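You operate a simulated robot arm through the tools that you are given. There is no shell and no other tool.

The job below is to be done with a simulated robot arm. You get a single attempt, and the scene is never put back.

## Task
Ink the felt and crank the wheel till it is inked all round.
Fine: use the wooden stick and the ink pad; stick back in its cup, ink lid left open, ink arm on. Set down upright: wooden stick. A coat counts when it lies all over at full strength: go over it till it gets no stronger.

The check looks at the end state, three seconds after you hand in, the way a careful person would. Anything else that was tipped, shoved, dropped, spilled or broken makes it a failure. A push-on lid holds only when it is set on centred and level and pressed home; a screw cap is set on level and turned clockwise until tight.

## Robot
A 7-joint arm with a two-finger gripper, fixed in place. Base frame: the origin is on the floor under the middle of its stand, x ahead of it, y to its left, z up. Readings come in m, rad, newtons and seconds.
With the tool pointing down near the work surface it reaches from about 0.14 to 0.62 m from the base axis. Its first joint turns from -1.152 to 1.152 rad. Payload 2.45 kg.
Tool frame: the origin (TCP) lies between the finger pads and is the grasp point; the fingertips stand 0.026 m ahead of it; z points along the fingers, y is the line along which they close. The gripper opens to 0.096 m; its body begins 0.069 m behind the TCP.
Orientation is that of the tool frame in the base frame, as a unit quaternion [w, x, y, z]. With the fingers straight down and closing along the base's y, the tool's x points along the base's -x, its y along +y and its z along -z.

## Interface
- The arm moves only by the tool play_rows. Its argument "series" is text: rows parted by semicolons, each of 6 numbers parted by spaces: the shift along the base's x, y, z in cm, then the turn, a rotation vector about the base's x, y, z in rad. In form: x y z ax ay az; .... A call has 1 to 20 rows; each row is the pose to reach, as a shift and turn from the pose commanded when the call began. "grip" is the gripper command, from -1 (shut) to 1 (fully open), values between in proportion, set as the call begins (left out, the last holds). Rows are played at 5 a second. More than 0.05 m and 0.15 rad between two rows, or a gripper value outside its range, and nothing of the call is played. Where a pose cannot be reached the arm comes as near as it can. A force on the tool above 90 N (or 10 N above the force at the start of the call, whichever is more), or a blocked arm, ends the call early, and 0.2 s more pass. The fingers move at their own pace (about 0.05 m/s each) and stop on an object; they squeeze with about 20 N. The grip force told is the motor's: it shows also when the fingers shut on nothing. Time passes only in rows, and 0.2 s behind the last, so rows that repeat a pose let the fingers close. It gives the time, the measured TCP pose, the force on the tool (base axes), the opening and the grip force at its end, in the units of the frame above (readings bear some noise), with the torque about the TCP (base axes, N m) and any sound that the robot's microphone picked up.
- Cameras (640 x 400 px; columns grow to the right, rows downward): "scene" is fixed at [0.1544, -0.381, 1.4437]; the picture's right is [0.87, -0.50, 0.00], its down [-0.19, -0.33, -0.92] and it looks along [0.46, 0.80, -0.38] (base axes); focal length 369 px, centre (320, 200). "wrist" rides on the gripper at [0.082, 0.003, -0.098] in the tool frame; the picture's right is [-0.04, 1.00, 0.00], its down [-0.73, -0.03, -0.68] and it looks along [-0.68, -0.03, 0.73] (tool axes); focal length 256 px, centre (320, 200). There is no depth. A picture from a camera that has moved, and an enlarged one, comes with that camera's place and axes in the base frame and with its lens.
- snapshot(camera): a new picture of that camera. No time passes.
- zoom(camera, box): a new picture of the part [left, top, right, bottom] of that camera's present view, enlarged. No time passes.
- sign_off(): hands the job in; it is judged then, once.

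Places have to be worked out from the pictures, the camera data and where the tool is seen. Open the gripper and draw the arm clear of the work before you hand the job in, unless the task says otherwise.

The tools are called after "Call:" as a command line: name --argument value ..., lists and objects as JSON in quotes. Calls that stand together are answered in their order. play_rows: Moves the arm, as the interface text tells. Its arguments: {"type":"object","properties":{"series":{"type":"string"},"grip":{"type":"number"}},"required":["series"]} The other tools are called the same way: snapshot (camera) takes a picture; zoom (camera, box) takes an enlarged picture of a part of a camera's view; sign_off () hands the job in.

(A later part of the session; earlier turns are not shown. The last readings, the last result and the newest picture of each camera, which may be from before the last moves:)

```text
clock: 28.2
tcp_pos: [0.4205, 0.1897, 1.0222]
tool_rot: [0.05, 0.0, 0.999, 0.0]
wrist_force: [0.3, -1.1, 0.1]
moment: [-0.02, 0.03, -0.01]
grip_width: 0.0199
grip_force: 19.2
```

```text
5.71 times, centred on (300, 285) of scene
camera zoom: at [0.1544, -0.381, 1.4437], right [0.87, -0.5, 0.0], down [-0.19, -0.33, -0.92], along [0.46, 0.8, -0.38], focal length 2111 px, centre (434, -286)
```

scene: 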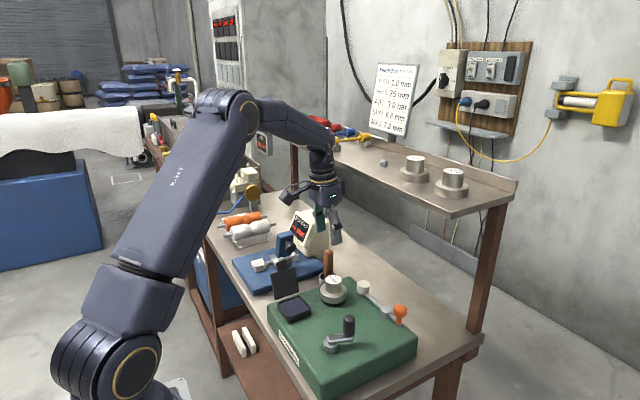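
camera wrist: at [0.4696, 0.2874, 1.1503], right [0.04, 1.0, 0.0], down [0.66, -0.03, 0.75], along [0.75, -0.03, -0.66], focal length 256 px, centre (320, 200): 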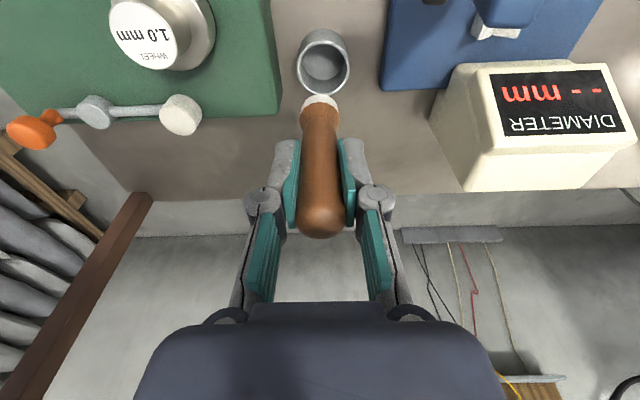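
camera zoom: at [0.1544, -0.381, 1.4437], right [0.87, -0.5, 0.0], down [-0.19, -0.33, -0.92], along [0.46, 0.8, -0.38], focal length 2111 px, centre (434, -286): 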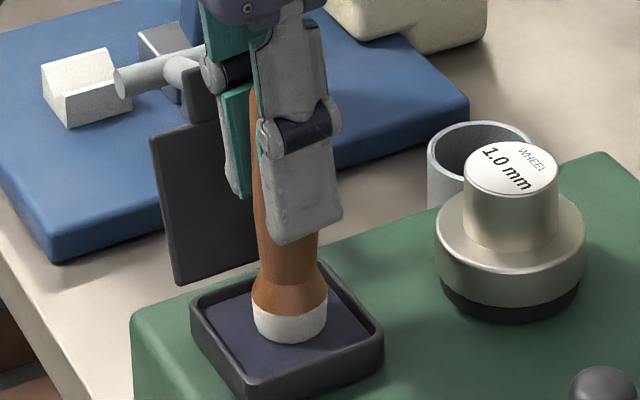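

The tip is nearly at the pad and no force shows yet. I go on down in millimetre steps until I feel contact.

Call:
play_rows --series "0 0 -0.15 0 0 0; 0 0 -0.3 0 0 0; 0 0 -0.45 0 0 0; 0 0 -0.6 0 0 0; 0 0 -0.6 0 0 0"

Call:
zoom --camera "scene" --box '[260, 250, 340, 320]'

```text
clock: 29.4
tcp_pos: [0.4216, 0.1894, 1.0162]
tool_rot: [0.051, 0.002, 0.999, 0.0]
wrist_force: [3.1, -2.2, 16.9]
moment: [-0.1, -0.31, 0.02]
grip_width: 0.0201
grip_force: 19.7
```

```text
5.71 times, centred on (300, 285) of scene
camera zoom: at [0.1543, -0.3812, 1.4436], right [0.87, -0.5, 0.0], down [-0.19, -0.33, -0.92], along [0.46, 0.8, -0.38], focal length 2111 px, centre (434, -286)
```

zoom: 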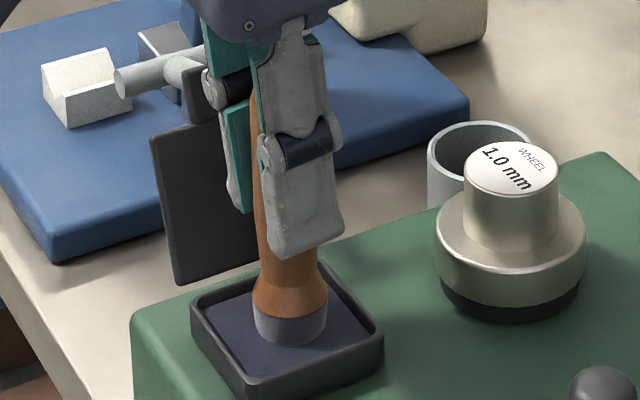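

Contact at 17 N, and the tip is turning ink grey. I ease the pressure slightly and dwell so that it takes up more ink.

Call:
play_rows --series "0 0 0.15 0 0 0; 0 0 0.15 0 0 0; 0 0 0.15 0 0 0; 0 0 0.15 0 0 0; 0 0 0.15 0 0 0; 0 0 0.15 0 0 0; 0 0 0.15 0 0 0; 0 0 0.15 0 0 0; 0 0 0.15 0 0 0; 0 0 0.15 0 0 0"

Call:
zoom --camera "scene" --box '[260, 250, 340, 320]'

```text
clock: 31.6
tcp_pos: [0.4212, 0.1908, 1.0167]
tool_rot: [0.049, 0.0, 0.999, 0.0]
wrist_force: [1.3, 0.9, -0.6]
moment: [0.05, -0.02, -0.01]
grip_width: 0.0202
grip_force: 20.2
```

```text
5.71 times, centred on (300, 285) of scene
camera zoom: at [0.1544, -0.381, 1.4437], right [0.87, -0.5, 0.0], down [-0.19, -0.33, -0.92], along [0.46, 0.8, -0.38], focal length 2111 px, centre (434, -286)
```

zoom: 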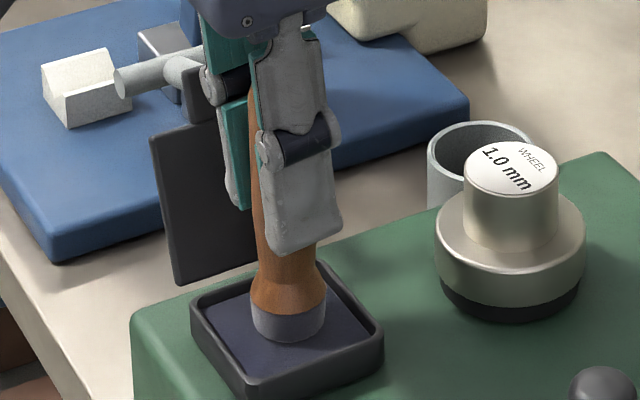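

Force is back to zero and the shade has not changed. I press again a couple of times to see whether the tip gets darker.

Call:
play_rows --series "0 0 0.5 0 0 0; 0 0 0 0 0 0; 0 0 -0.2 0 0 0; 0 0 -0.2 0 0 0; 0 0 0.5 0 0 0; 0 0 0 0 0 0; 0 0 -0.2 0 0 0; 0 0 -0.2 0 0 0; 0 0 0.5 0 0 0; 0 0 0 0 0 0; 0 0 -0.25 0 0 0; 0 0 -0.25 0 0 0"

Call:
zoom --camera "scene" --box '[260, 250, 340, 320]'

```text
clock: 34.2
tcp_pos: [0.4199, 0.1886, 1.0149]
tool_rot: [0.051, 0.0, 0.999, 0.001]
wrist_force: [-2.8, -2.9, 17.5]
moment: [-0.41, 0.22, -0.03]
grip_width: 0.0201
grip_force: 19.6
```

```text
5.71 times, centred on (300, 285) of scene
camera zoom: at [0.1541, -0.3812, 1.4437], right [0.87, -0.5, 0.0], down [-0.19, -0.33, -0.92], along [0.46, 0.8, -0.38], focal length 2111 px, centre (434, -286)
```

zoom: 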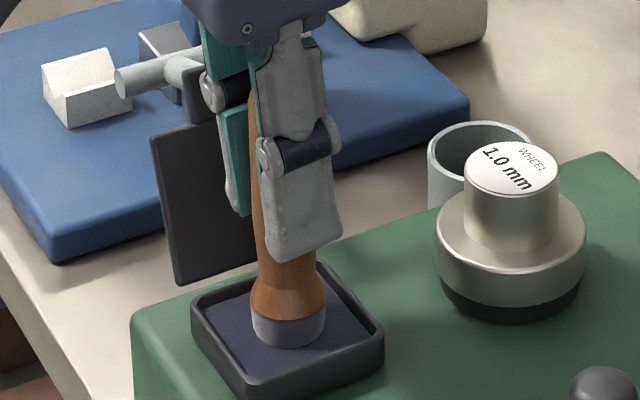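

The tip looks only slightly darker. I try light rubbing strokes across the pad while in contact.

Call:
play_rows --series "0.3 0 0.05 0 0 0; 0.6 0 0.05 0 0 0; 0.3 0 0.05 0 0 0; 0 0 0.05 0 0 0; -0.3 0 0.05 0 0 0; -0.6 0 0.05 0 0 0; -0.3 0 0.05 0 0 0; 0 0 0.05 0 0 0; 0 0.4 0.05 0 0 0; 0 0 0.05 0 0 0; 0 -0.4 0.05 0 0 0; 0 0 0.05 0 0 0"

Call:
zoom --camera "scene" --box '[260, 250, 340, 320]'

```text
clock: 36.8
tcp_pos: [0.4201, 0.1889, 1.0148]
tool_rot: [0.05, 0.0, 0.999, 0.0]
wrist_force: [-0.3, 0.0, 0.1]
moment: [0.0, 0.0, -0.04]
grip_width: 0.0203
grip_force: 19.9
```

```text
5.71 times, centred on (300, 285) of scene
camera zoom: at [0.1544, -0.381, 1.4437], right [0.87, -0.5, 0.0], down [-0.19, -0.33, -0.92], along [0.46, 0.8, -0.38], focal length 2111 px, centre (434, -286)
```

zoom: 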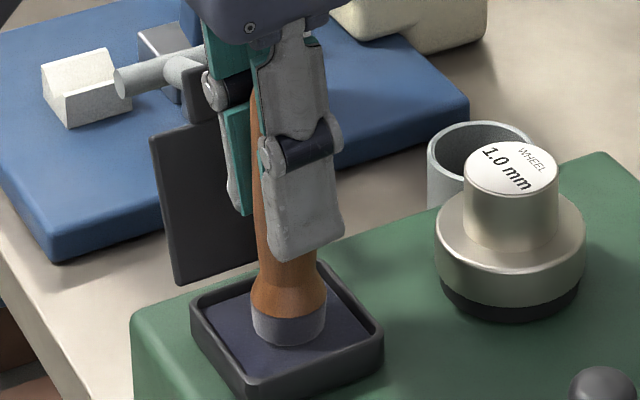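

The shade looks steady now. I lift the stick off the pad and look at the tip closely.

Call:
play_rows --series "0 0 1 0 0 0; 0 0 3 0 0 0; 0 0 5.5 0 0 0; 0 0 5.5 0 0 0"

Call:
zoom --camera "scene" --box '[275, 245, 325, 305]'

Call:
zoom --camera "wrist" --box '[270, 60, 370, 140]'

```text
clock: 37.8
tcp_pos: [0.4209, 0.1892, 1.0711]
tool_rot: [0.05, 0.0, 0.999, -0.001]
wrist_force: [0.9, 0.8, 0.6]
moment: [0.04, 0.0, 0.01]
grip_width: 0.0203
grip_force: 19.8
```

```text
6.67 times, centred on (300, 275) of scene
camera zoom: at [0.1544, -0.381, 1.4437], right [0.87, -0.5, 0.0], down [-0.19, -0.33, -0.92], along [0.46, 0.8, -0.38], focal length 2463 px, centre (453, -300)
```

zoom: 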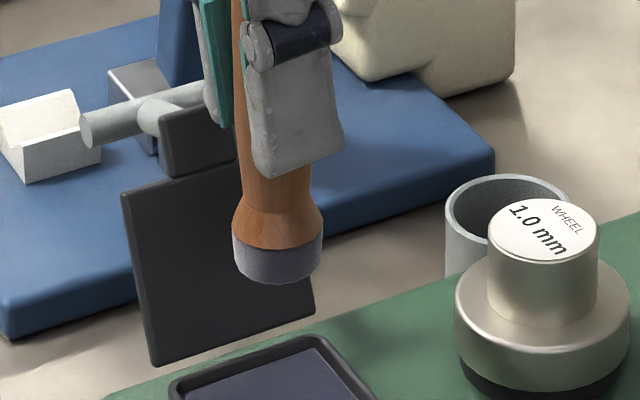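

```text
5.00 times, centred on (320, 100) of wrist
camera zoom: at [0.3286, 0.1919, 1.1603], right [0.04, 1.0, 0.0], down [0.66, -0.03, 0.75], along [0.75, -0.03, -0.66], focal length 1280 px, centre (320, 700)
```

zoom: 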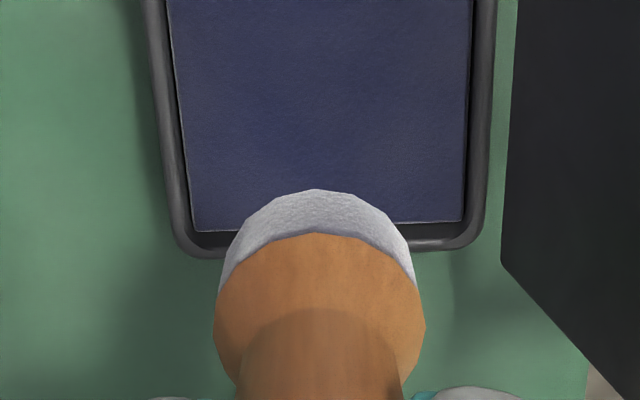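

The tip carries a grey-blue coat. Before going to the felt at x≈0.58, I check how close the shelf's front edge is to the hand.

Call:
zoom --camera "scene" --box '[260, 100, 540, 275]'

Call:
snapshot --camera "wrist"

```text
2.29 times, centred on (400, 188) of scene
camera zoom: at [0.1544, -0.381, 1.4437], right [0.87, -0.5, 0.0], down [-0.19, -0.33, -0.92], along [0.46, 0.8, -0.38], focal length 844 px, centre (137, 229)
```

zoom: 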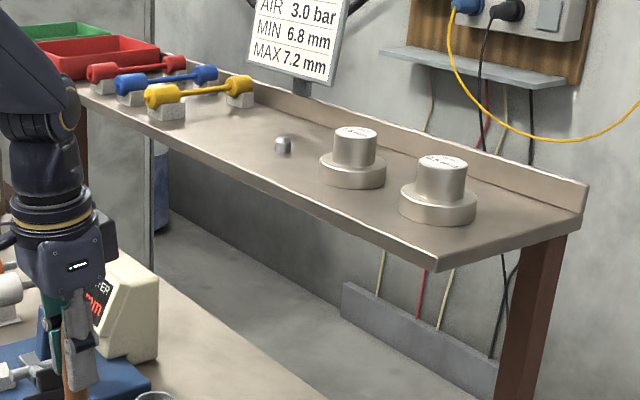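

```text
taken
camera wrist: at [0.3286, 0.1919, 1.1603], right [0.04, 1.0, 0.0], down [0.66, -0.03, 0.75], along [0.75, -0.03, -0.66], focal length 256 px, centre (320, 200)
```

wrist: 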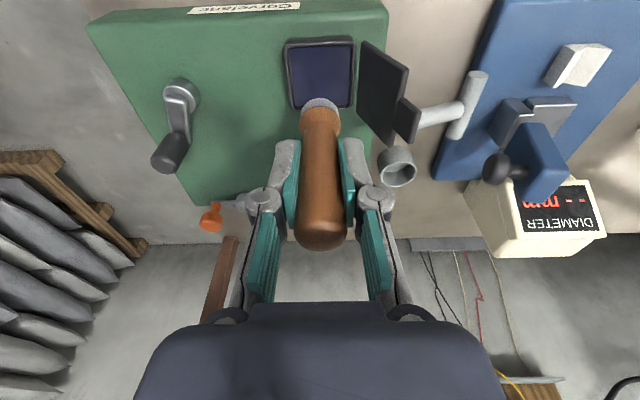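

The shelf edge is at about x=0.607, z=1.19, so over the felt I tilt the hand a bit more (by -0.1) to keep it clear. I carry the stick over the wheel to about 2 cm above the felt.

Call:
play_rows --series "0 0 3 0 0 0; 4 -1 4 0 -0.02 0; 8 -2 4 0 -0.05 0; 11.5 -2.6 4 0 -0.08 0; 12.5 -2.6 1.5 0 -0.1 0; 14 -2.6 0 0 -0.1 0; 15 -2.6 -1.5 0 -0.1 0; 15 -2.6 -1.5 0 -0.1 0; 15 -2.6 -1.5 0 -0.1 0"

Call:
snapshot --camera "wrist"

Call:
zoom --camera "scene" --box '[290, 190, 430, 330]'

```text
clock: 39.8
tcp_pos: [0.5705, 0.1622, 1.0563]
tool_rot: [0.099, -0.001, 0.995, 0.001]
wrist_force: [-0.1, 0.3, 0.5]
moment: [-0.01, 0.0, 0.0]
grip_width: 0.0199
grip_force: 19.9
```

```text
taken
camera wrist: at [0.4706, 0.1658, 1.1342], right [0.04, 1.0, 0.01], down [0.58, -0.03, 0.81], along [0.81, -0.03, -0.58], focal length 256 px, centre (320, 200)
```

wrist: 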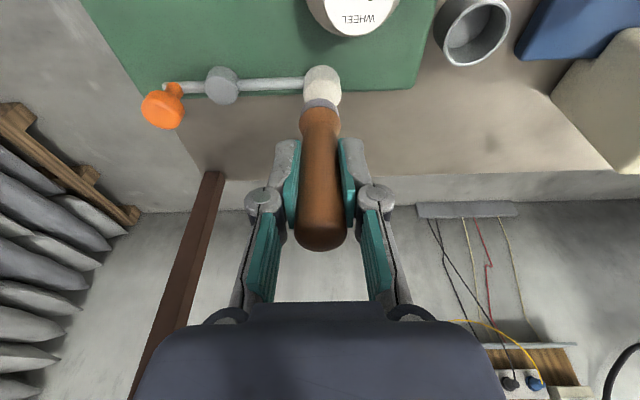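

```text
2.86 times, centred on (360, 260) of scene
camera zoom: at [0.1544, -0.381, 1.4437], right [0.87, -0.5, 0.0], down [-0.19, -0.33, -0.92], along [0.46, 0.8, -0.38], focal length 1056 px, centre (206, 29)
```

zoom: 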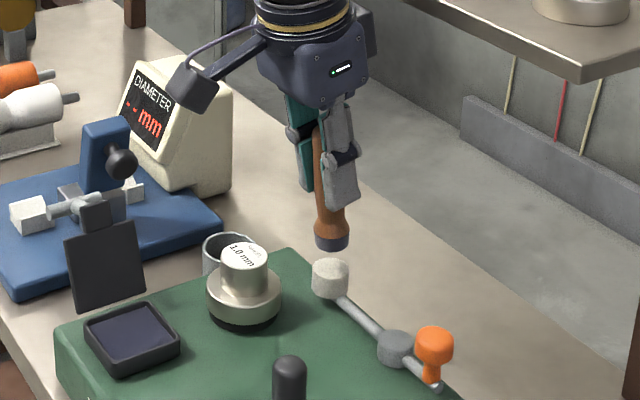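

The tip hangs right above the felt. I lower it step by step.

Call:
play_rows --series "0.05 0.1 -0.8 0 0 0; 0.05 0.1 -1.4 0 0 0; 0.05 0.1 -1.8 0 0 0; 0.05 0.1 -1.8 0 0 0"

Call:
zoom --camera "scene" --box '[330, 250, 410, 320]'

Call:
zoom --camera "wrist" --box '[260, 40, 380, 140]'

```text
clock: 40.8
tcp_pos: [0.5713, 0.1642, 1.0364]
tool_rot: [0.099, 0.0, 0.995, 0.0]
wrist_force: [1.4, -0.1, 0.2]
moment: [-0.01, -0.02, 0.0]
grip_width: 0.0198
grip_force: 20.1
```

```text
5.71 times, centred on (370, 285) of scene
camera zoom: at [0.1544, -0.381, 1.4437], right [0.87, -0.5, 0.0], down [-0.19, -0.33, -0.92], along [0.46, 0.8, -0.38], focal length 2111 px, centre (34, -286)
```

zoom: 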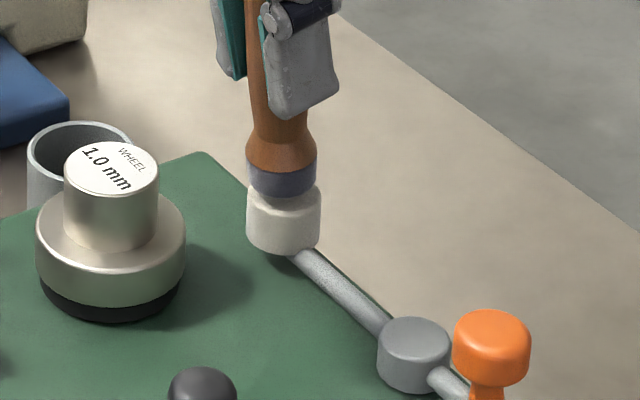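

```text
4.00 times, centred on (320, 90) of wrist
camera zoom: at [0.4708, 0.1678, 1.1165], right [0.04, 1.0, 0.01], down [0.58, -0.03, 0.81], along [0.81, -0.03, -0.58], focal length 1024 px, centre (320, 640)
```

zoom: 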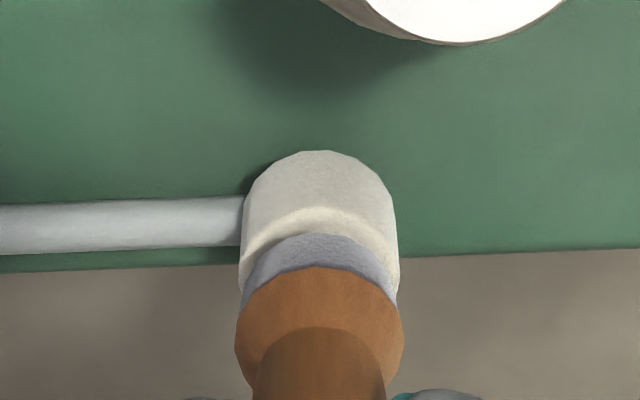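

The tip is just above the felt's top face. I press down in small steps.

Call:
play_rows --series "-0.1 0 -0.2 0 0 0; -0.1 0 -0.35 0 0 0; -0.1 0 -0.5 0 0 0; -0.1 0 -0.5 0 0 0"

Call:
zoom --camera "scene" --box '[330, 250, 410, 320]'

Call:
zoom --camera "wrist" --box '[260, 40, 380, 140]'

```text
clock: 41.8
tcp_pos: [0.5692, 0.1636, 1.031]
tool_rot: [0.1, 0.0, 0.995, 0.0]
wrist_force: [-0.5, 0.0, -0.7]
moment: [-0.03, -0.02, 0.01]
grip_width: 0.02
grip_force: 20.1
```

```text
5.71 times, centred on (370, 285) of scene
camera zoom: at [0.1544, -0.381, 1.4437], right [0.87, -0.5, 0.0], down [-0.19, -0.33, -0.92], along [0.46, 0.8, -0.38], focal length 2111 px, centre (34, -286)
```

zoom: 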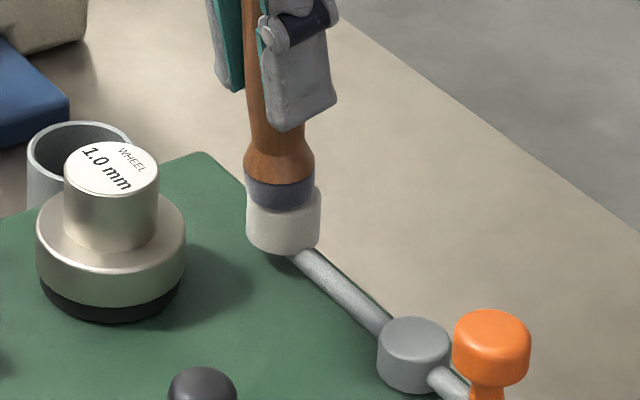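

```text
4.00 times, centred on (320, 90) of wrist
camera zoom: at [0.4699, 0.1675, 1.1116], right [0.04, 1.0, 0.01], down [0.58, -0.03, 0.81], along [0.81, -0.03, -0.58], focal length 1024 px, centre (320, 640)
```

zoom: 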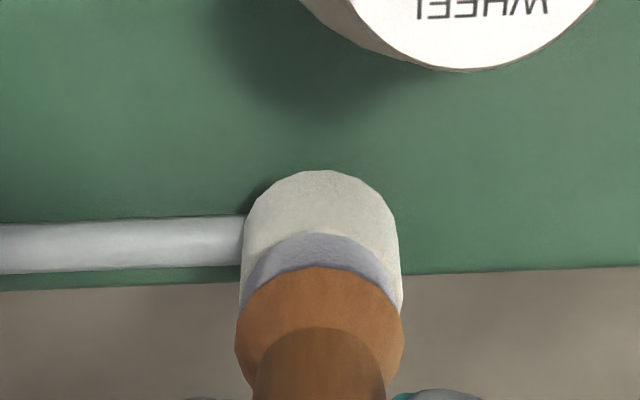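

No force yet, though the gap has nearly closed. I go down further by millimetres.

Call:
play_rows --series "0 0 -0.1 0 0 0; 0 0 -0.2 0 0 0; 0 0 -0.3 0 0 0; 0 0 -0.4 0 0 0; 0 0 -0.4 0 0 0"

Call:
zoom --camera "scene" --box '[330, 250, 410, 320]'

Call:
zoom --camera "wrist" --box '[260, 40, 380, 140]'

```text
clock: 43.0
tcp_pos: [0.5712, 0.1647, 1.0295]
tool_rot: [0.102, 0.001, 0.995, 0.001]
wrist_force: [1.3, 0.6, 18.7]
moment: [0.3, -0.07, 0.07]
grip_width: 0.0199
grip_force: 19.9
```

```text
5.71 times, centred on (370, 285) of scene
camera zoom: at [0.1541, -0.3811, 1.4437], right [0.87, -0.5, 0.0], down [-0.19, -0.33, -0.92], along [0.46, 0.8, -0.38], focal length 2111 px, centre (34, -286)
```

zoom: 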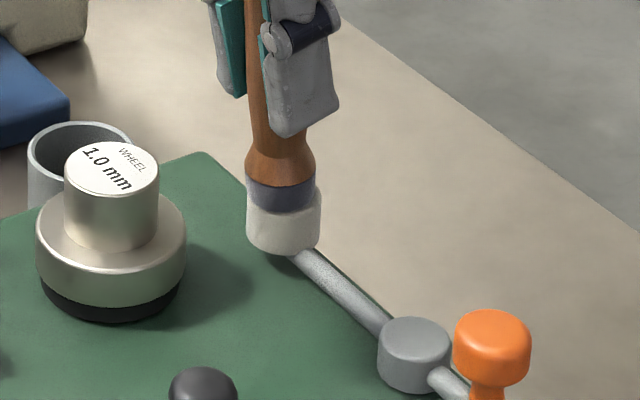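

```text
4.00 times, centred on (320, 90) of wrist
camera zoom: at [0.4704, 0.1673, 1.1085], right [0.04, 1.0, 0.01], down [0.58, -0.03, 0.81], along [0.81, -0.03, -0.58], focal length 1024 px, centre (320, 640)
```

zoom: 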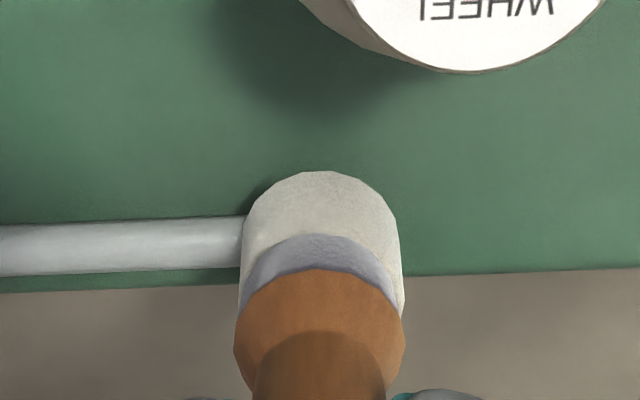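

There is contact at about 19 N on the felt top. I rub a little along the arm's direction (y), then lift to look at the felt.

Call:
play_rows --series "0 0.2 0.1 0 0 0; 0 0.4 0.1 0 0 0; 0 0.2 0.1 0 0 0; 0 0 0.1 0 0 0; 0 -0.2 0.1 0 0 0; 0 -0.4 0.1 0 0 0; 0 -0.2 0.1 0 0 0; 0 0 0.05 0 0 0; 0 0 0.5 0 0 0; -0.5 0 1.5 0 0 0; -1.5 0 3 0 0 0; -1.5 0 3 0 0 0"

Call:
zoom --camera "scene" --box '[330, 240, 410, 310]'

Call:
zoom --camera "wrist" --box '[260, 40, 380, 140]'

```text
clock: 45.6
tcp_pos: [0.5545, 0.1643, 1.0593]
tool_rot: [0.099, 0.0, 0.995, 0.0]
wrist_force: [0.8, 0.5, 0.3]
moment: [-0.06, 0.01, 0.01]
grip_width: 0.0202
grip_force: 19.8
```

```text
5.71 times, centred on (370, 275) of scene
camera zoom: at [0.1544, -0.381, 1.4437], right [0.87, -0.5, 0.0], down [-0.19, -0.33, -0.92], along [0.46, 0.8, -0.38], focal length 2111 px, centre (34, -229)
```

zoom: 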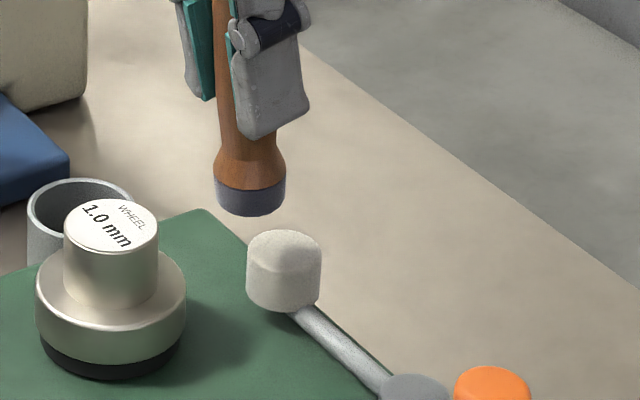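

```text
4.00 times, centred on (320, 90) of wrist
camera zoom: at [0.4546, 0.1662, 1.1383], right [0.04, 1.0, 0.01], down [0.58, -0.03, 0.81], along [0.81, -0.03, -0.59], focal length 1024 px, centre (320, 640)
```

zoom: 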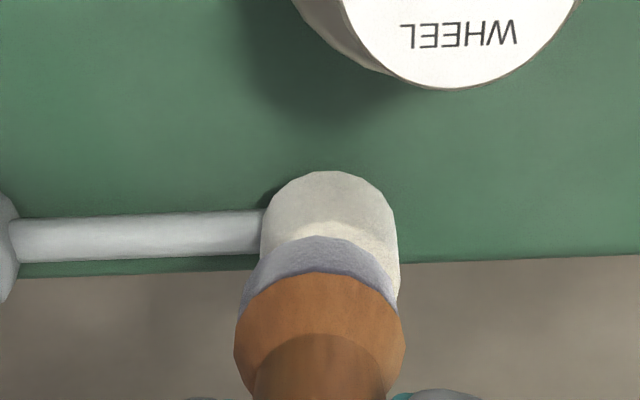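

I compare the felt more closely, since it looks slightly greyer than at the start.

Call:
zoom --camera "scene" --box '[350, 270, 380, 300]'

Call:
zoom --camera "scene" --box '[345, 255, 385, 285]'

```text
13.33 times, centred on (365, 285) of scene
camera zoom: at [0.1544, -0.381, 1.4437], right [0.87, -0.5, 0.0], down [-0.19, -0.33, -0.92], along [0.46, 0.8, -0.38], focal length 4926 px, centre (-280, -933)
```

zoom: 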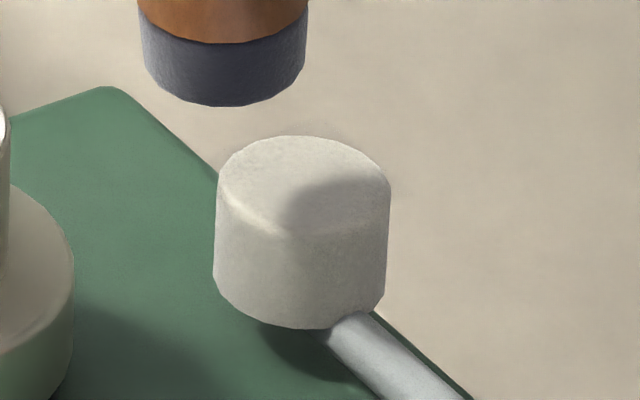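

```text
13.33 times, centred on (365, 270) of scene
camera zoom: at [0.1544, -0.381, 1.4437], right [0.87, -0.5, 0.0], down [-0.19, -0.33, -0.92], along [0.46, 0.8, -0.38], focal length 4926 px, centre (-280, -733)
```

zoom: 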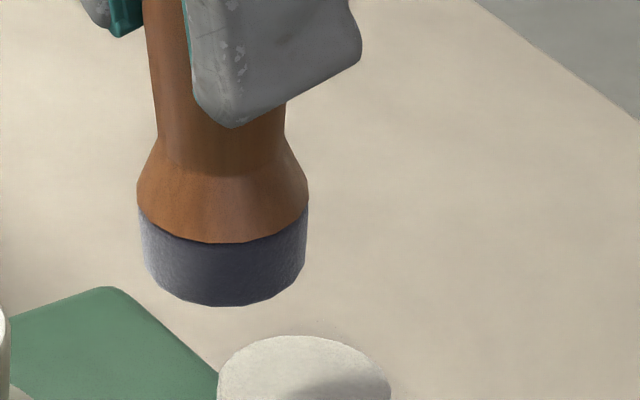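

The felt may only be shadowed by the stick. I move the stick back over the pad so that the felt is fully lit for a comparison.

Call:
play_rows --series "-1 0 2 0 0 0; -3 0.5 4.5 0 0.02 0; -6 1 4.5 0 0.05 0; -9.5 2 4.5 0 0.08 0; -13.3 2.5 4.5 0 0.1 0; -13.3 2.5 2.5 0 0.1 0; -13.3 2.5 1 0 0.1 0; -13.3 2.5 1 0 0.1 0"

Call:
zoom --camera "scene" --box '[350, 270, 380, 300]'

Call:
zoom --camera "scene" --box '[265, 260, 425, 360]'

```text
clock: 47.4
tcp_pos: [0.4215, 0.1894, 1.0688]
tool_rot: [0.05, 0.001, 0.999, 0.001]
wrist_force: [0.0, -0.3, -0.1]
moment: [-0.05, -0.01, -0.02]
grip_width: 0.0199
grip_force: 19.9
```

```text
13.33 times, centred on (365, 285) of scene
camera zoom: at [0.1544, -0.381, 1.4437], right [0.87, -0.5, 0.0], down [-0.19, -0.33, -0.92], along [0.46, 0.8, -0.38], focal length 4926 px, centre (-280, -933)
```

zoom: 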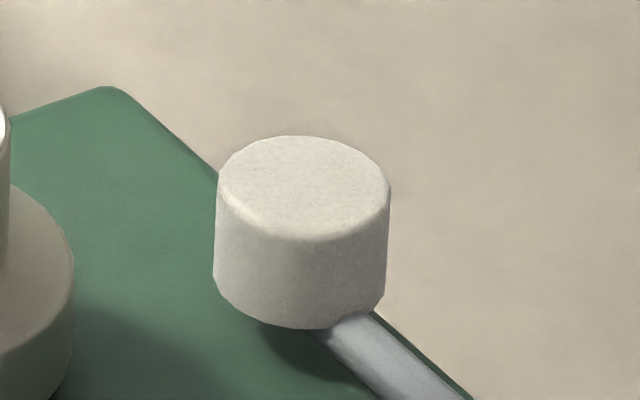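

```text
4.00 times, centred on (345, 310) of scene
camera zoom: at [0.1544, -0.381, 1.4437], right [0.87, -0.5, 0.0], down [-0.19, -0.33, -0.92], along [0.46, 0.8, -0.38], focal length 1478 px, centre (220, -240)
```

zoom: 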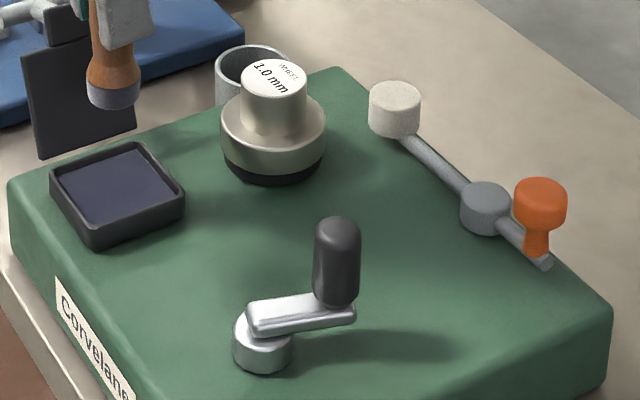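

I compare the tip's shade at the same place as before it was used on the felt.

Call:
zoom --camera "scene" --box '[275, 245, 325, 305]'

Call:
zoom --camera "wrist" --box '[270, 60, 370, 140]'

```text
6.67 times, centred on (300, 275) of scene
camera zoom: at [0.1544, -0.381, 1.4437], right [0.87, -0.5, 0.0], down [-0.19, -0.33, -0.92], along [0.46, 0.8, -0.38], focal length 2463 px, centre (453, -300)
```

zoom: 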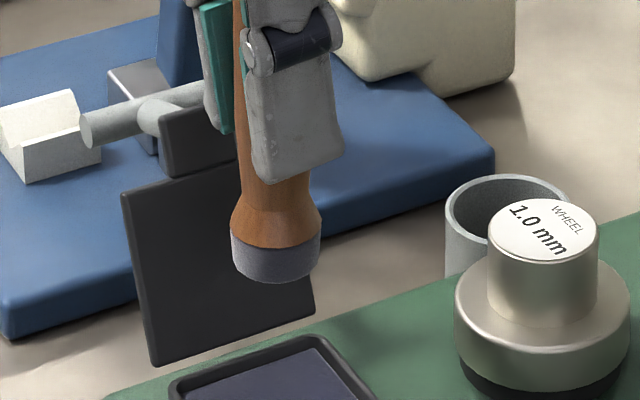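

```text
5.00 times, centred on (320, 100) of wrist
camera zoom: at [0.329, 0.1928, 1.1575], right [0.04, 1.0, 0.0], down [0.66, -0.03, 0.75], along [0.75, -0.03, -0.66], focal length 1280 px, centre (320, 700)
```

zoom: 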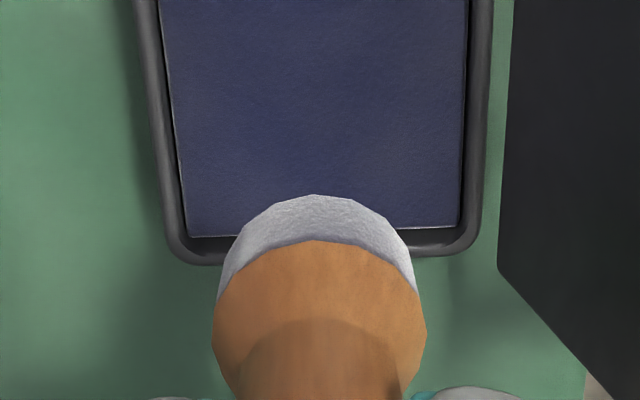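

The tip is only partly loaded, because most of my earlier dwell had no contact force. I press it into the pad again and hold it there firmly for a few seconds.

Call:
play_rows --series "0 0 -2.5 0 0 0; 0 0 -4.5 0 0 0; 0 0 -5.2 0 0 0; 0 0 -5.6 0 0 0; 0 0 -5.8 0 0 0; 0 0 -5.8 0 0 0; 0 0 -5.8 0 0 0; 0 0 -5.8 0 0 0; 0 0 -5.8 0 0 0; 0 0 -5.8 0 0 0; 0 0 -5.8 0 0 0; 0 0 -5.8 0 0 0; 0 0 -5.8 0 0 0; 0 0 -5.8 0 0 0; 0 0 -5.8 0 0 0; 0 0 -5.8 0 0 0; 0 0 -5.8 0 0 0; 0 0 -5.8 0 0 0"

Call:
zoom --camera "scene" --box '[260, 250, 340, 320]'

```text
clock: 51.2
tcp_pos: [0.423, 0.1892, 1.0085]
tool_rot: [0.05, 0.0, 0.999, 0.0]
wrist_force: [-0.1, 3.1, 9.3]
moment: [0.27, -0.1, 0.01]
grip_width: 0.0196
grip_force: 21.0
```

```text
5.71 times, centred on (300, 285) of scene
camera zoom: at [0.1543, -0.381, 1.4437], right [0.87, -0.5, 0.0], down [-0.19, -0.33, -0.92], along [0.46, 0.8, -0.38], focal length 2111 px, centre (434, -286)
```

zoom: 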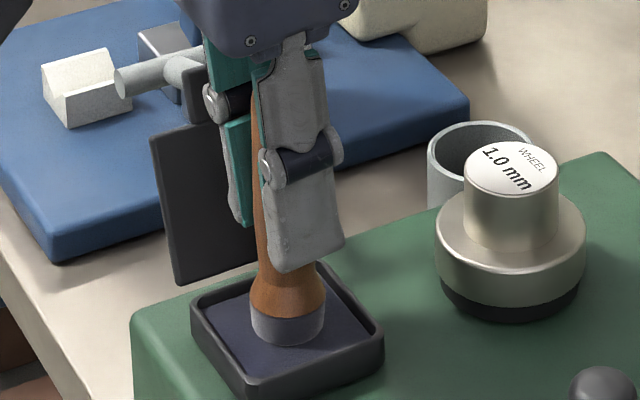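

The tip shade no longer changes, so I take it as loaded. I lift and go to the felt again, this time holding contact longer.

Call:
play_rows --series "0 0 3 0 0 0; 0 0 6 0 0 0; 0 0 9 0 0 0; 4 -1 10 0 -0.02 0; 8 -2 10 0 -0.05 0; 11.4 -2.5 10 0 -0.08 0; 12.4 -2.5 7.5 0 -0.1 0; 13.8 -2.5 5.5 0 -0.1 0; 14.8 -2.5 3.7 0 -0.1 0; 14.8 -2.5 3.2 0 -0.1 0; 14.8 -2.5 3.2 0 -0.1 0"

Call:
zoom --camera "scene" --box '[330, 250, 410, 320]'

Call:
zoom --camera "wrist" --box '[260, 40, 380, 140]'

```text
clock: 53.6
tcp_pos: [0.5692, 0.1637, 1.0413]
tool_rot: [0.1, -0.001, 0.995, 0.0]
wrist_force: [-0.4, 0.8, -0.8]
moment: [0.0, 0.02, -0.02]
grip_width: 0.0198
grip_force: 20.3
```

```text
5.71 times, centred on (370, 285) of scene
camera zoom: at [0.1544, -0.381, 1.4437], right [0.87, -0.5, 0.0], down [-0.19, -0.33, -0.92], along [0.46, 0.8, -0.38], focal length 2111 px, centre (34, -286)
```

zoom: 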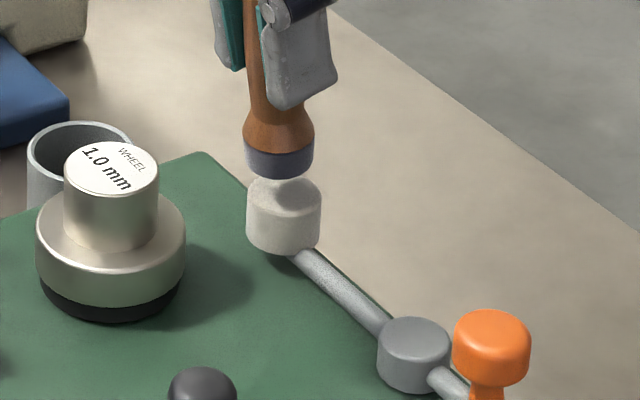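

```text
4.00 times, centred on (320, 90) of wrist
camera zoom: at [0.4694, 0.1673, 1.1211], right [0.04, 1.0, 0.01], down [0.58, -0.03, 0.81], along [0.81, -0.03, -0.58], focal length 1024 px, centre (320, 640)
```

zoom: 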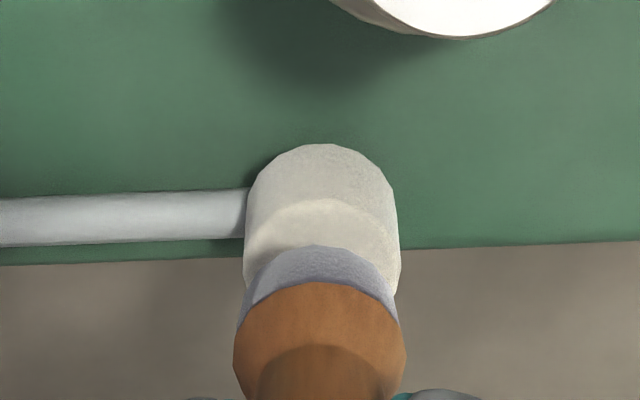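

The tip sits about 1 cm above the felt. I press it on and hold with a little rubbing.

Call:
play_rows --series "0.1 0 -0.8 0 0 0; 0.1 0 -1.3 0 0 0; 0.1 0 -1.6 0 0 0; 0.1 0 -1.8 0 0 0; 0.1 0 -2.0 0 0 0; 0.1 0 -2.0 0 0 0; 0.1 0 -2.0 0 0 0; 0.1 0 -2.0 0 0 0; 0.1 0 -2.0 0 0 0; 0.1 0 -2.0 0 0 0; 0.1 0 -2.0 0 0 0; 0.1 0 -2.0 0 0 0; 0.1 0 -2.0 0 0 0; 0.1 0 -2.0 0 0 0; 0.1 0 -2.0 0 0 0"

Call:
zoom --camera "scene" --box '[330, 250, 410, 320]'

Call:
zoom --camera "wrist" --box '[260, 40, 380, 140]'

```text
clock: 56.8
tcp_pos: [0.5698, 0.1652, 1.0214]
tool_rot: [0.101, 0.0, 0.995, 0.0]
wrist_force: [2.5, 0.5, 14.4]
moment: [0.03, -0.14, 0.0]
grip_width: 0.0194
grip_force: 20.0
```

```text
5.71 times, centred on (370, 285) of scene
camera zoom: at [0.1542, -0.3811, 1.4437], right [0.87, -0.5, 0.0], down [-0.19, -0.33, -0.92], along [0.46, 0.8, -0.38], focal length 2111 px, centre (34, -286)
```

zoom: 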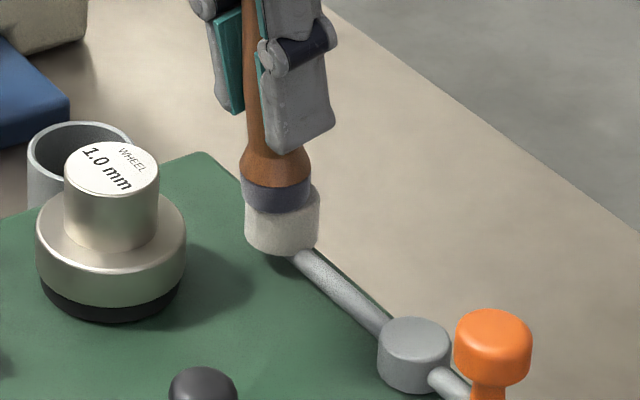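

```text
4.00 times, centred on (320, 90) of wrist
camera zoom: at [0.4703, 0.1679, 1.1013], right [0.04, 1.0, 0.01], down [0.58, -0.03, 0.81], along [0.81, -0.03, -0.58], focal length 1024 px, centre (320, 640)
```

zoom: 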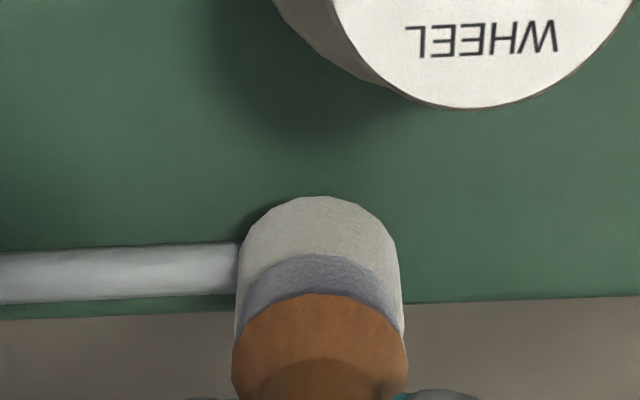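

No ink shows on the felt from the top press. I lift the stick and shift it to the +y side of the felt, to check the top and get ready to dab its side face, which is what meets the wheel.

Call:
play_rows --series "0 0 0.5 0 0 0; 0 0 1.5 0 0 0; 0 1.5 2.5 0 0 0; 0 3.5 2.5 0 0 0; 0 4.2 2.5 0 0 0; 0 4.2 2.5 0 0 0"

Call:
zoom --camera "scene" --box '[330, 250, 410, 320]'

Call:
zoom --camera "wrist" --box '[220, 40, 380, 140]'

```text
clock: 58.2
tcp_pos: [0.571, 0.2069, 1.0475]
tool_rot: [0.099, 0.0, 0.995, 0.0]
wrist_force: [0.8, 0.8, -0.6]
moment: [0.0, -0.02, 0.01]
grip_width: 0.0194
grip_force: 19.9
```

```text
5.71 times, centred on (370, 285) of scene
camera zoom: at [0.1544, -0.381, 1.4437], right [0.87, -0.5, 0.0], down [-0.19, -0.33, -0.92], along [0.46, 0.8, -0.38], focal length 2111 px, centre (34, -286)
```

zoom: 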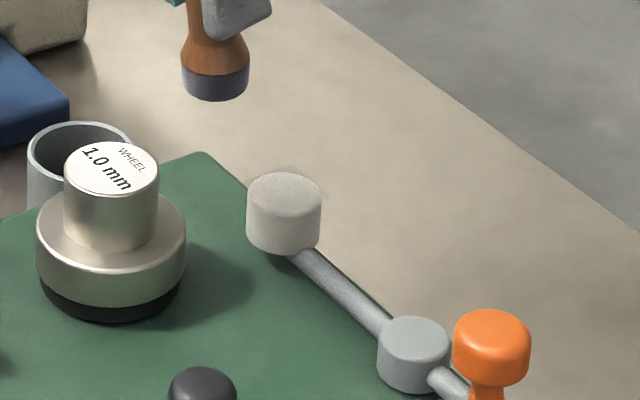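

```text
4.00 times, centred on (300, 90) of wrist
camera zoom: at [0.4708, 0.2106, 1.1271], right [0.04, 1.0, 0.01], down [0.58, -0.03, 0.81], along [0.81, -0.03, -0.58], focal length 1024 px, centre (400, 640)
```

zoom: 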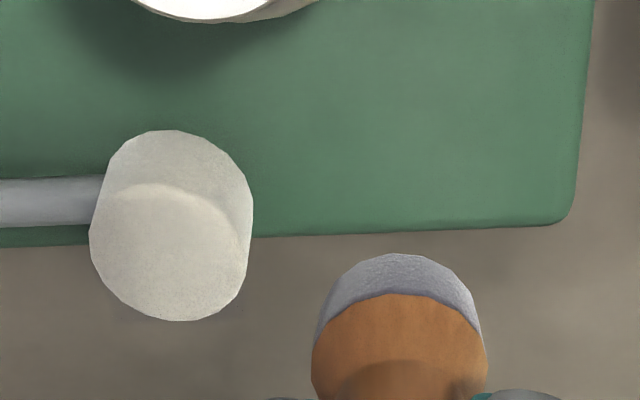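

Call:
zoom --camera "scene" --box '[350, 270, 380, 300]'

```text
13.33 times, centred on (365, 285) of scene
camera zoom: at [0.1544, -0.381, 1.4437], right [0.87, -0.5, 0.0], down [-0.19, -0.33, -0.92], along [0.46, 0.8, -0.38], focal length 4926 px, centre (-280, -933)
```

zoom: 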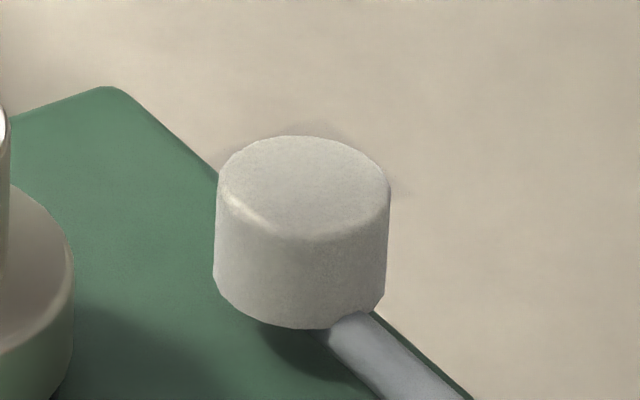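

The felt is perhaps a touch greyer. Now I lower the tip beside the felt on its +y side and press it lightly against the side face, along the arm so that it does not swing.

Call:
play_rows --series "0 0 -1.5 0 0 0; 0 0 -3 0 0 0; 0 0 -4 0 0 0; 0 -0.8 -4 0 0 0; 0 -1.2 -4 0 0 0; 0 -1.2 -4 0 0 0"

Call:
zoom --camera "scene" --box '[330, 250, 410, 320]'

Call:
zoom --camera "wrist" --box '[240, 40, 400, 140]'

```text
clock: 59.6
tcp_pos: [0.5711, 0.1934, 1.0071]
tool_rot: [0.101, 0.0, 0.995, 0.0]
wrist_force: [-0.5, 0.8, -0.2]
moment: [0.0, 0.01, 0.0]
grip_width: 0.0196
grip_force: 19.7
```

```text
5.71 times, centred on (370, 285) of scene
camera zoom: at [0.1544, -0.381, 1.4437], right [0.87, -0.5, 0.0], down [-0.19, -0.33, -0.92], along [0.46, 0.8, -0.38], focal length 2111 px, centre (34, -286)
```

zoom: 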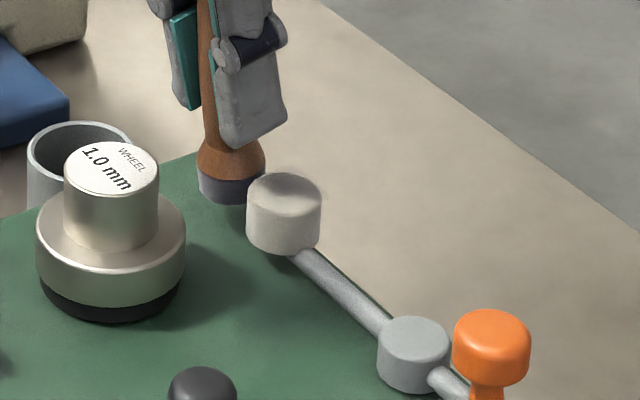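

```text
4.00 times, centred on (320, 90) of wrist
camera zoom: at [0.4706, 0.1971, 1.0867], right [0.04, 1.0, 0.01], down [0.58, -0.03, 0.81], along [0.81, -0.03, -0.58], focal length 1024 px, centre (320, 640)
```

zoom: 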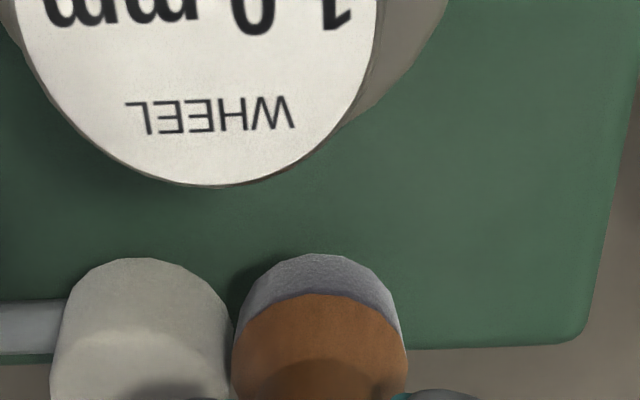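

The tip is right beside the felt. I press sideways in -y with small steps.

Call:
play_rows --series "0 -0.15 0 0 0 0; 0 -0.3 0 0 0 0; 0 -0.45 0 0 0 0; 0 -0.55 0 0 0 0; 0 -0.55 0 0 0 0; 0 -0.55 0 0 0 0"

Call:
zoom --camera "scene" --box '[330, 250, 410, 320]'

Call:
zoom --camera "wrist" --box '[240, 40, 400, 140]'

```text
clock: 61.0
tcp_pos: [0.5708, 0.1892, 1.0076]
tool_rot: [0.1, 0.001, 0.995, 0.001]
wrist_force: [0.1, -0.3, -0.4]
moment: [-0.03, 0.01, 0.02]
grip_width: 0.0196
grip_force: 19.7
```

```text
5.71 times, centred on (370, 285) of scene
camera zoom: at [0.1544, -0.381, 1.4437], right [0.87, -0.5, 0.0], down [-0.19, -0.33, -0.92], along [0.46, 0.8, -0.38], focal length 2111 px, centre (34, -286)
```

zoom: 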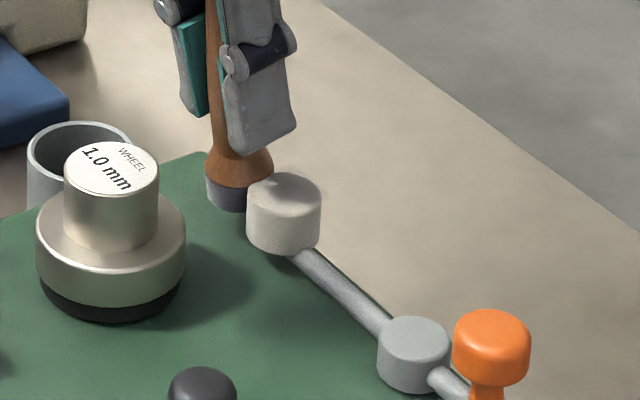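

```text
4.00 times, centred on (320, 90) of wrist
camera zoom: at [0.4709, 0.1919, 1.0863], right [0.04, 1.0, 0.01], down [0.58, -0.03, 0.81], along [0.81, -0.03, -0.58], focal length 1024 px, centre (320, 640)
```

zoom: 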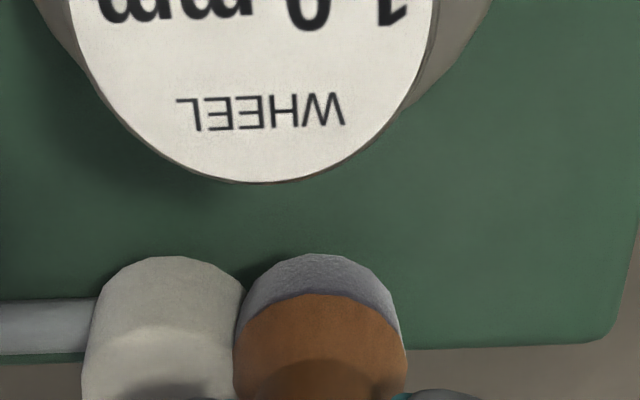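

Call:
play_rows --series "0 -0.1 0 0 0 0; 0 -0.2 0 0 0 0; 0 -0.3 0 0 0 0; 0 -0.4 0 0 0 0; 0 -0.4 0 0 0 0"

Call:
zoom --camera "scene" --box '[330, 250, 410, 320]'

Call:
zoom --camera "wrist" --box '[240, 40, 400, 140]'

```text
clock: 62.2
tcp_pos: [0.5705, 0.1884, 1.0069]
tool_rot: [0.1, -0.001, 0.995, 0.003]
wrist_force: [-2.0, 18.8, 2.3]
moment: [0.86, 0.1, 0.1]
grip_width: 0.0199
grip_force: 19.9
```

```text
5.71 times, centred on (370, 285) of scene
camera zoom: at [0.1543, -0.3805, 1.4438], right [0.87, -0.5, 0.0], down [-0.19, -0.33, -0.92], along [0.46, 0.8, -0.38], focal length 2111 px, centre (34, -286)
```

zoom: 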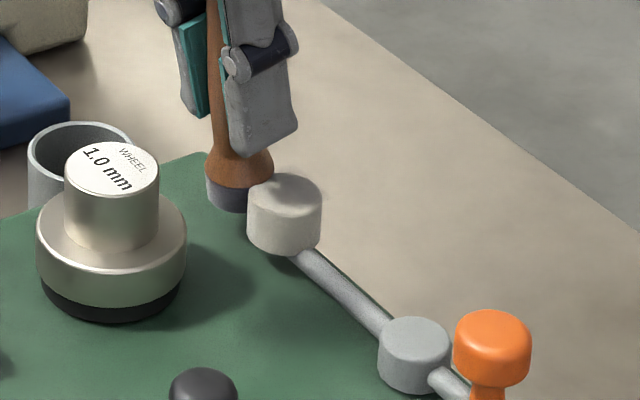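

```text
4.00 times, centred on (320, 90) of wrist
camera zoom: at [0.4699, 0.1897, 1.087], right [0.04, 1.0, 0.01], down [0.58, -0.03, 0.81], along [0.81, -0.02, -0.58], focal length 1024 px, centre (320, 640)
```

zoom: 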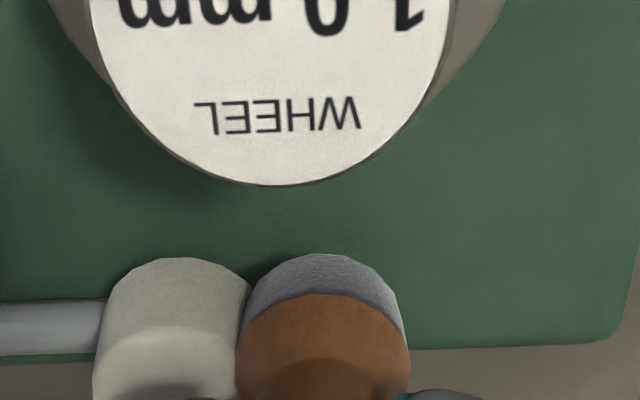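

Contact at 19 N sideways. I ease off to a lighter touch, hold a moment, then back away and look at the felt's side.

Call:
play_rows --series "0 0.15 0 0 0 0; 0 0.15 0 0 0 0; 0 0.15 0 0 0 0; 0 0.15 0 0 0 0; 0 0.15 0 0 0 0; 0 0.15 0 0 0 0; 0 0.8 0 0 0 0; 0 1.8 0.5 0 0 0; 0 2.5 2.5 0 0 0; 0 2.5 4 0 0 0; 0 2.5 4 0 0 0"

Call:
zoom --camera "scene" --box '[350, 270, 380, 300]'

Call:
zoom --camera "wrist" --box '[220, 20, 380, 140]'

```text
clock: 64.6
tcp_pos: [0.5704, 0.2098, 1.0481]
tool_rot: [0.099, 0.0, 0.995, 0.0]
wrist_force: [0.3, -0.4, -0.9]
moment: [-0.01, -0.01, -0.02]
grip_width: 0.0198
grip_force: 19.9
```

```text
13.33 times, centred on (365, 285) of scene
camera zoom: at [0.1544, -0.381, 1.4437], right [0.87, -0.5, 0.0], down [-0.19, -0.33, -0.92], along [0.46, 0.8, -0.38], focal length 4926 px, centre (-280, -933)
```

zoom: 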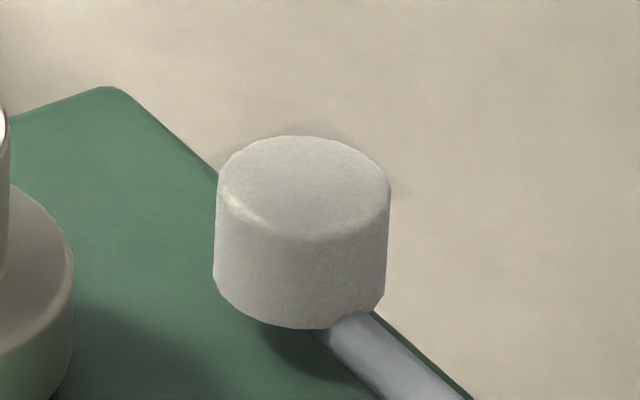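

```text
3.33 times, centred on (300, 80) of wrist
camera zoom: at [0.4703, 0.2131, 1.1272], right [0.04, 1.0, 0.01], down [0.58, -0.03, 0.81], along [0.81, -0.03, -0.59], focal length 853 px, centre (387, 600)
```

zoom: 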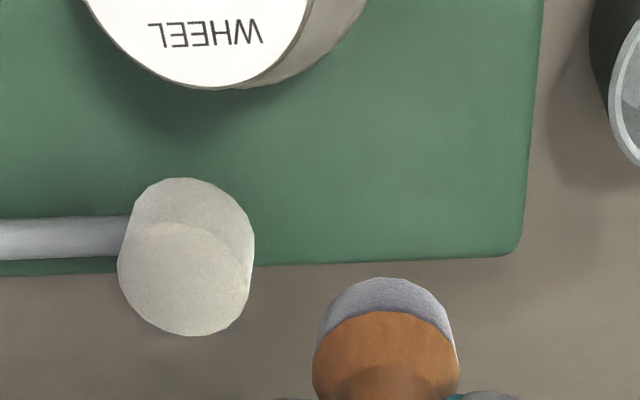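

The change is too subtle to judge with the hand in the light. I go back over the pad, the same pose as before, re-ink the tip, and compare the felt from there.

Call:
play_rows --series "-1 -1 2.5 0 0 0; -2.5 -2.5 5 0 0.02 0; -6 -2.5 5.5 0 0.05 0; -9.8 -2.3 5.5 0 0.08 0; -13.5 -2 5.5 0 0.1 0; -15 -1.9 4 0 0.1 0; -15 -1.9 2 0 0.1 0; -15 -1.9 2 0 0.1 0"

Call:
zoom --camera "scene" --box '[350, 270, 380, 300]'

Call:
zoom --camera "scene" --box '[275, 245, 325, 305]'

```text
clock: 66.4
tcp_pos: [0.4208, 0.1919, 1.0669]
tool_rot: [0.049, 0.0, 0.999, -0.001]
wrist_force: [0.8, 0.8, 0.1]
moment: [-0.02, 0.0, 0.04]
grip_width: 0.0196
grip_force: 20.1
```

```text
13.33 times, centred on (365, 285) of scene
camera zoom: at [0.1544, -0.381, 1.4437], right [0.87, -0.5, 0.0], down [-0.19, -0.33, -0.92], along [0.46, 0.8, -0.38], focal length 4926 px, centre (-280, -933)
```

zoom: 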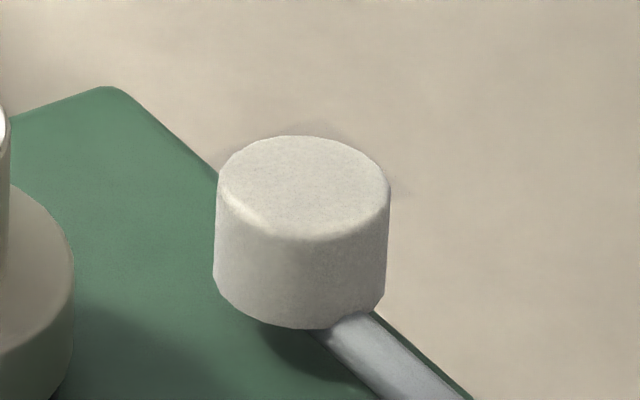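

```text
6.67 times, centred on (300, 275) of scene
camera zoom: at [0.1544, -0.381, 1.4437], right [0.87, -0.5, 0.0], down [-0.19, -0.33, -0.92], along [0.46, 0.8, -0.38], focal length 2463 px, centre (453, -300)
```

zoom: 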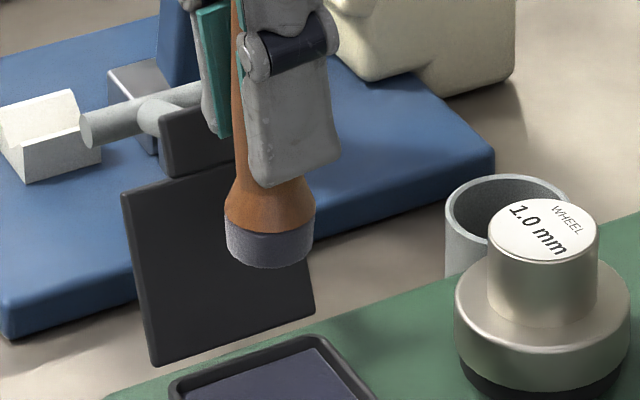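

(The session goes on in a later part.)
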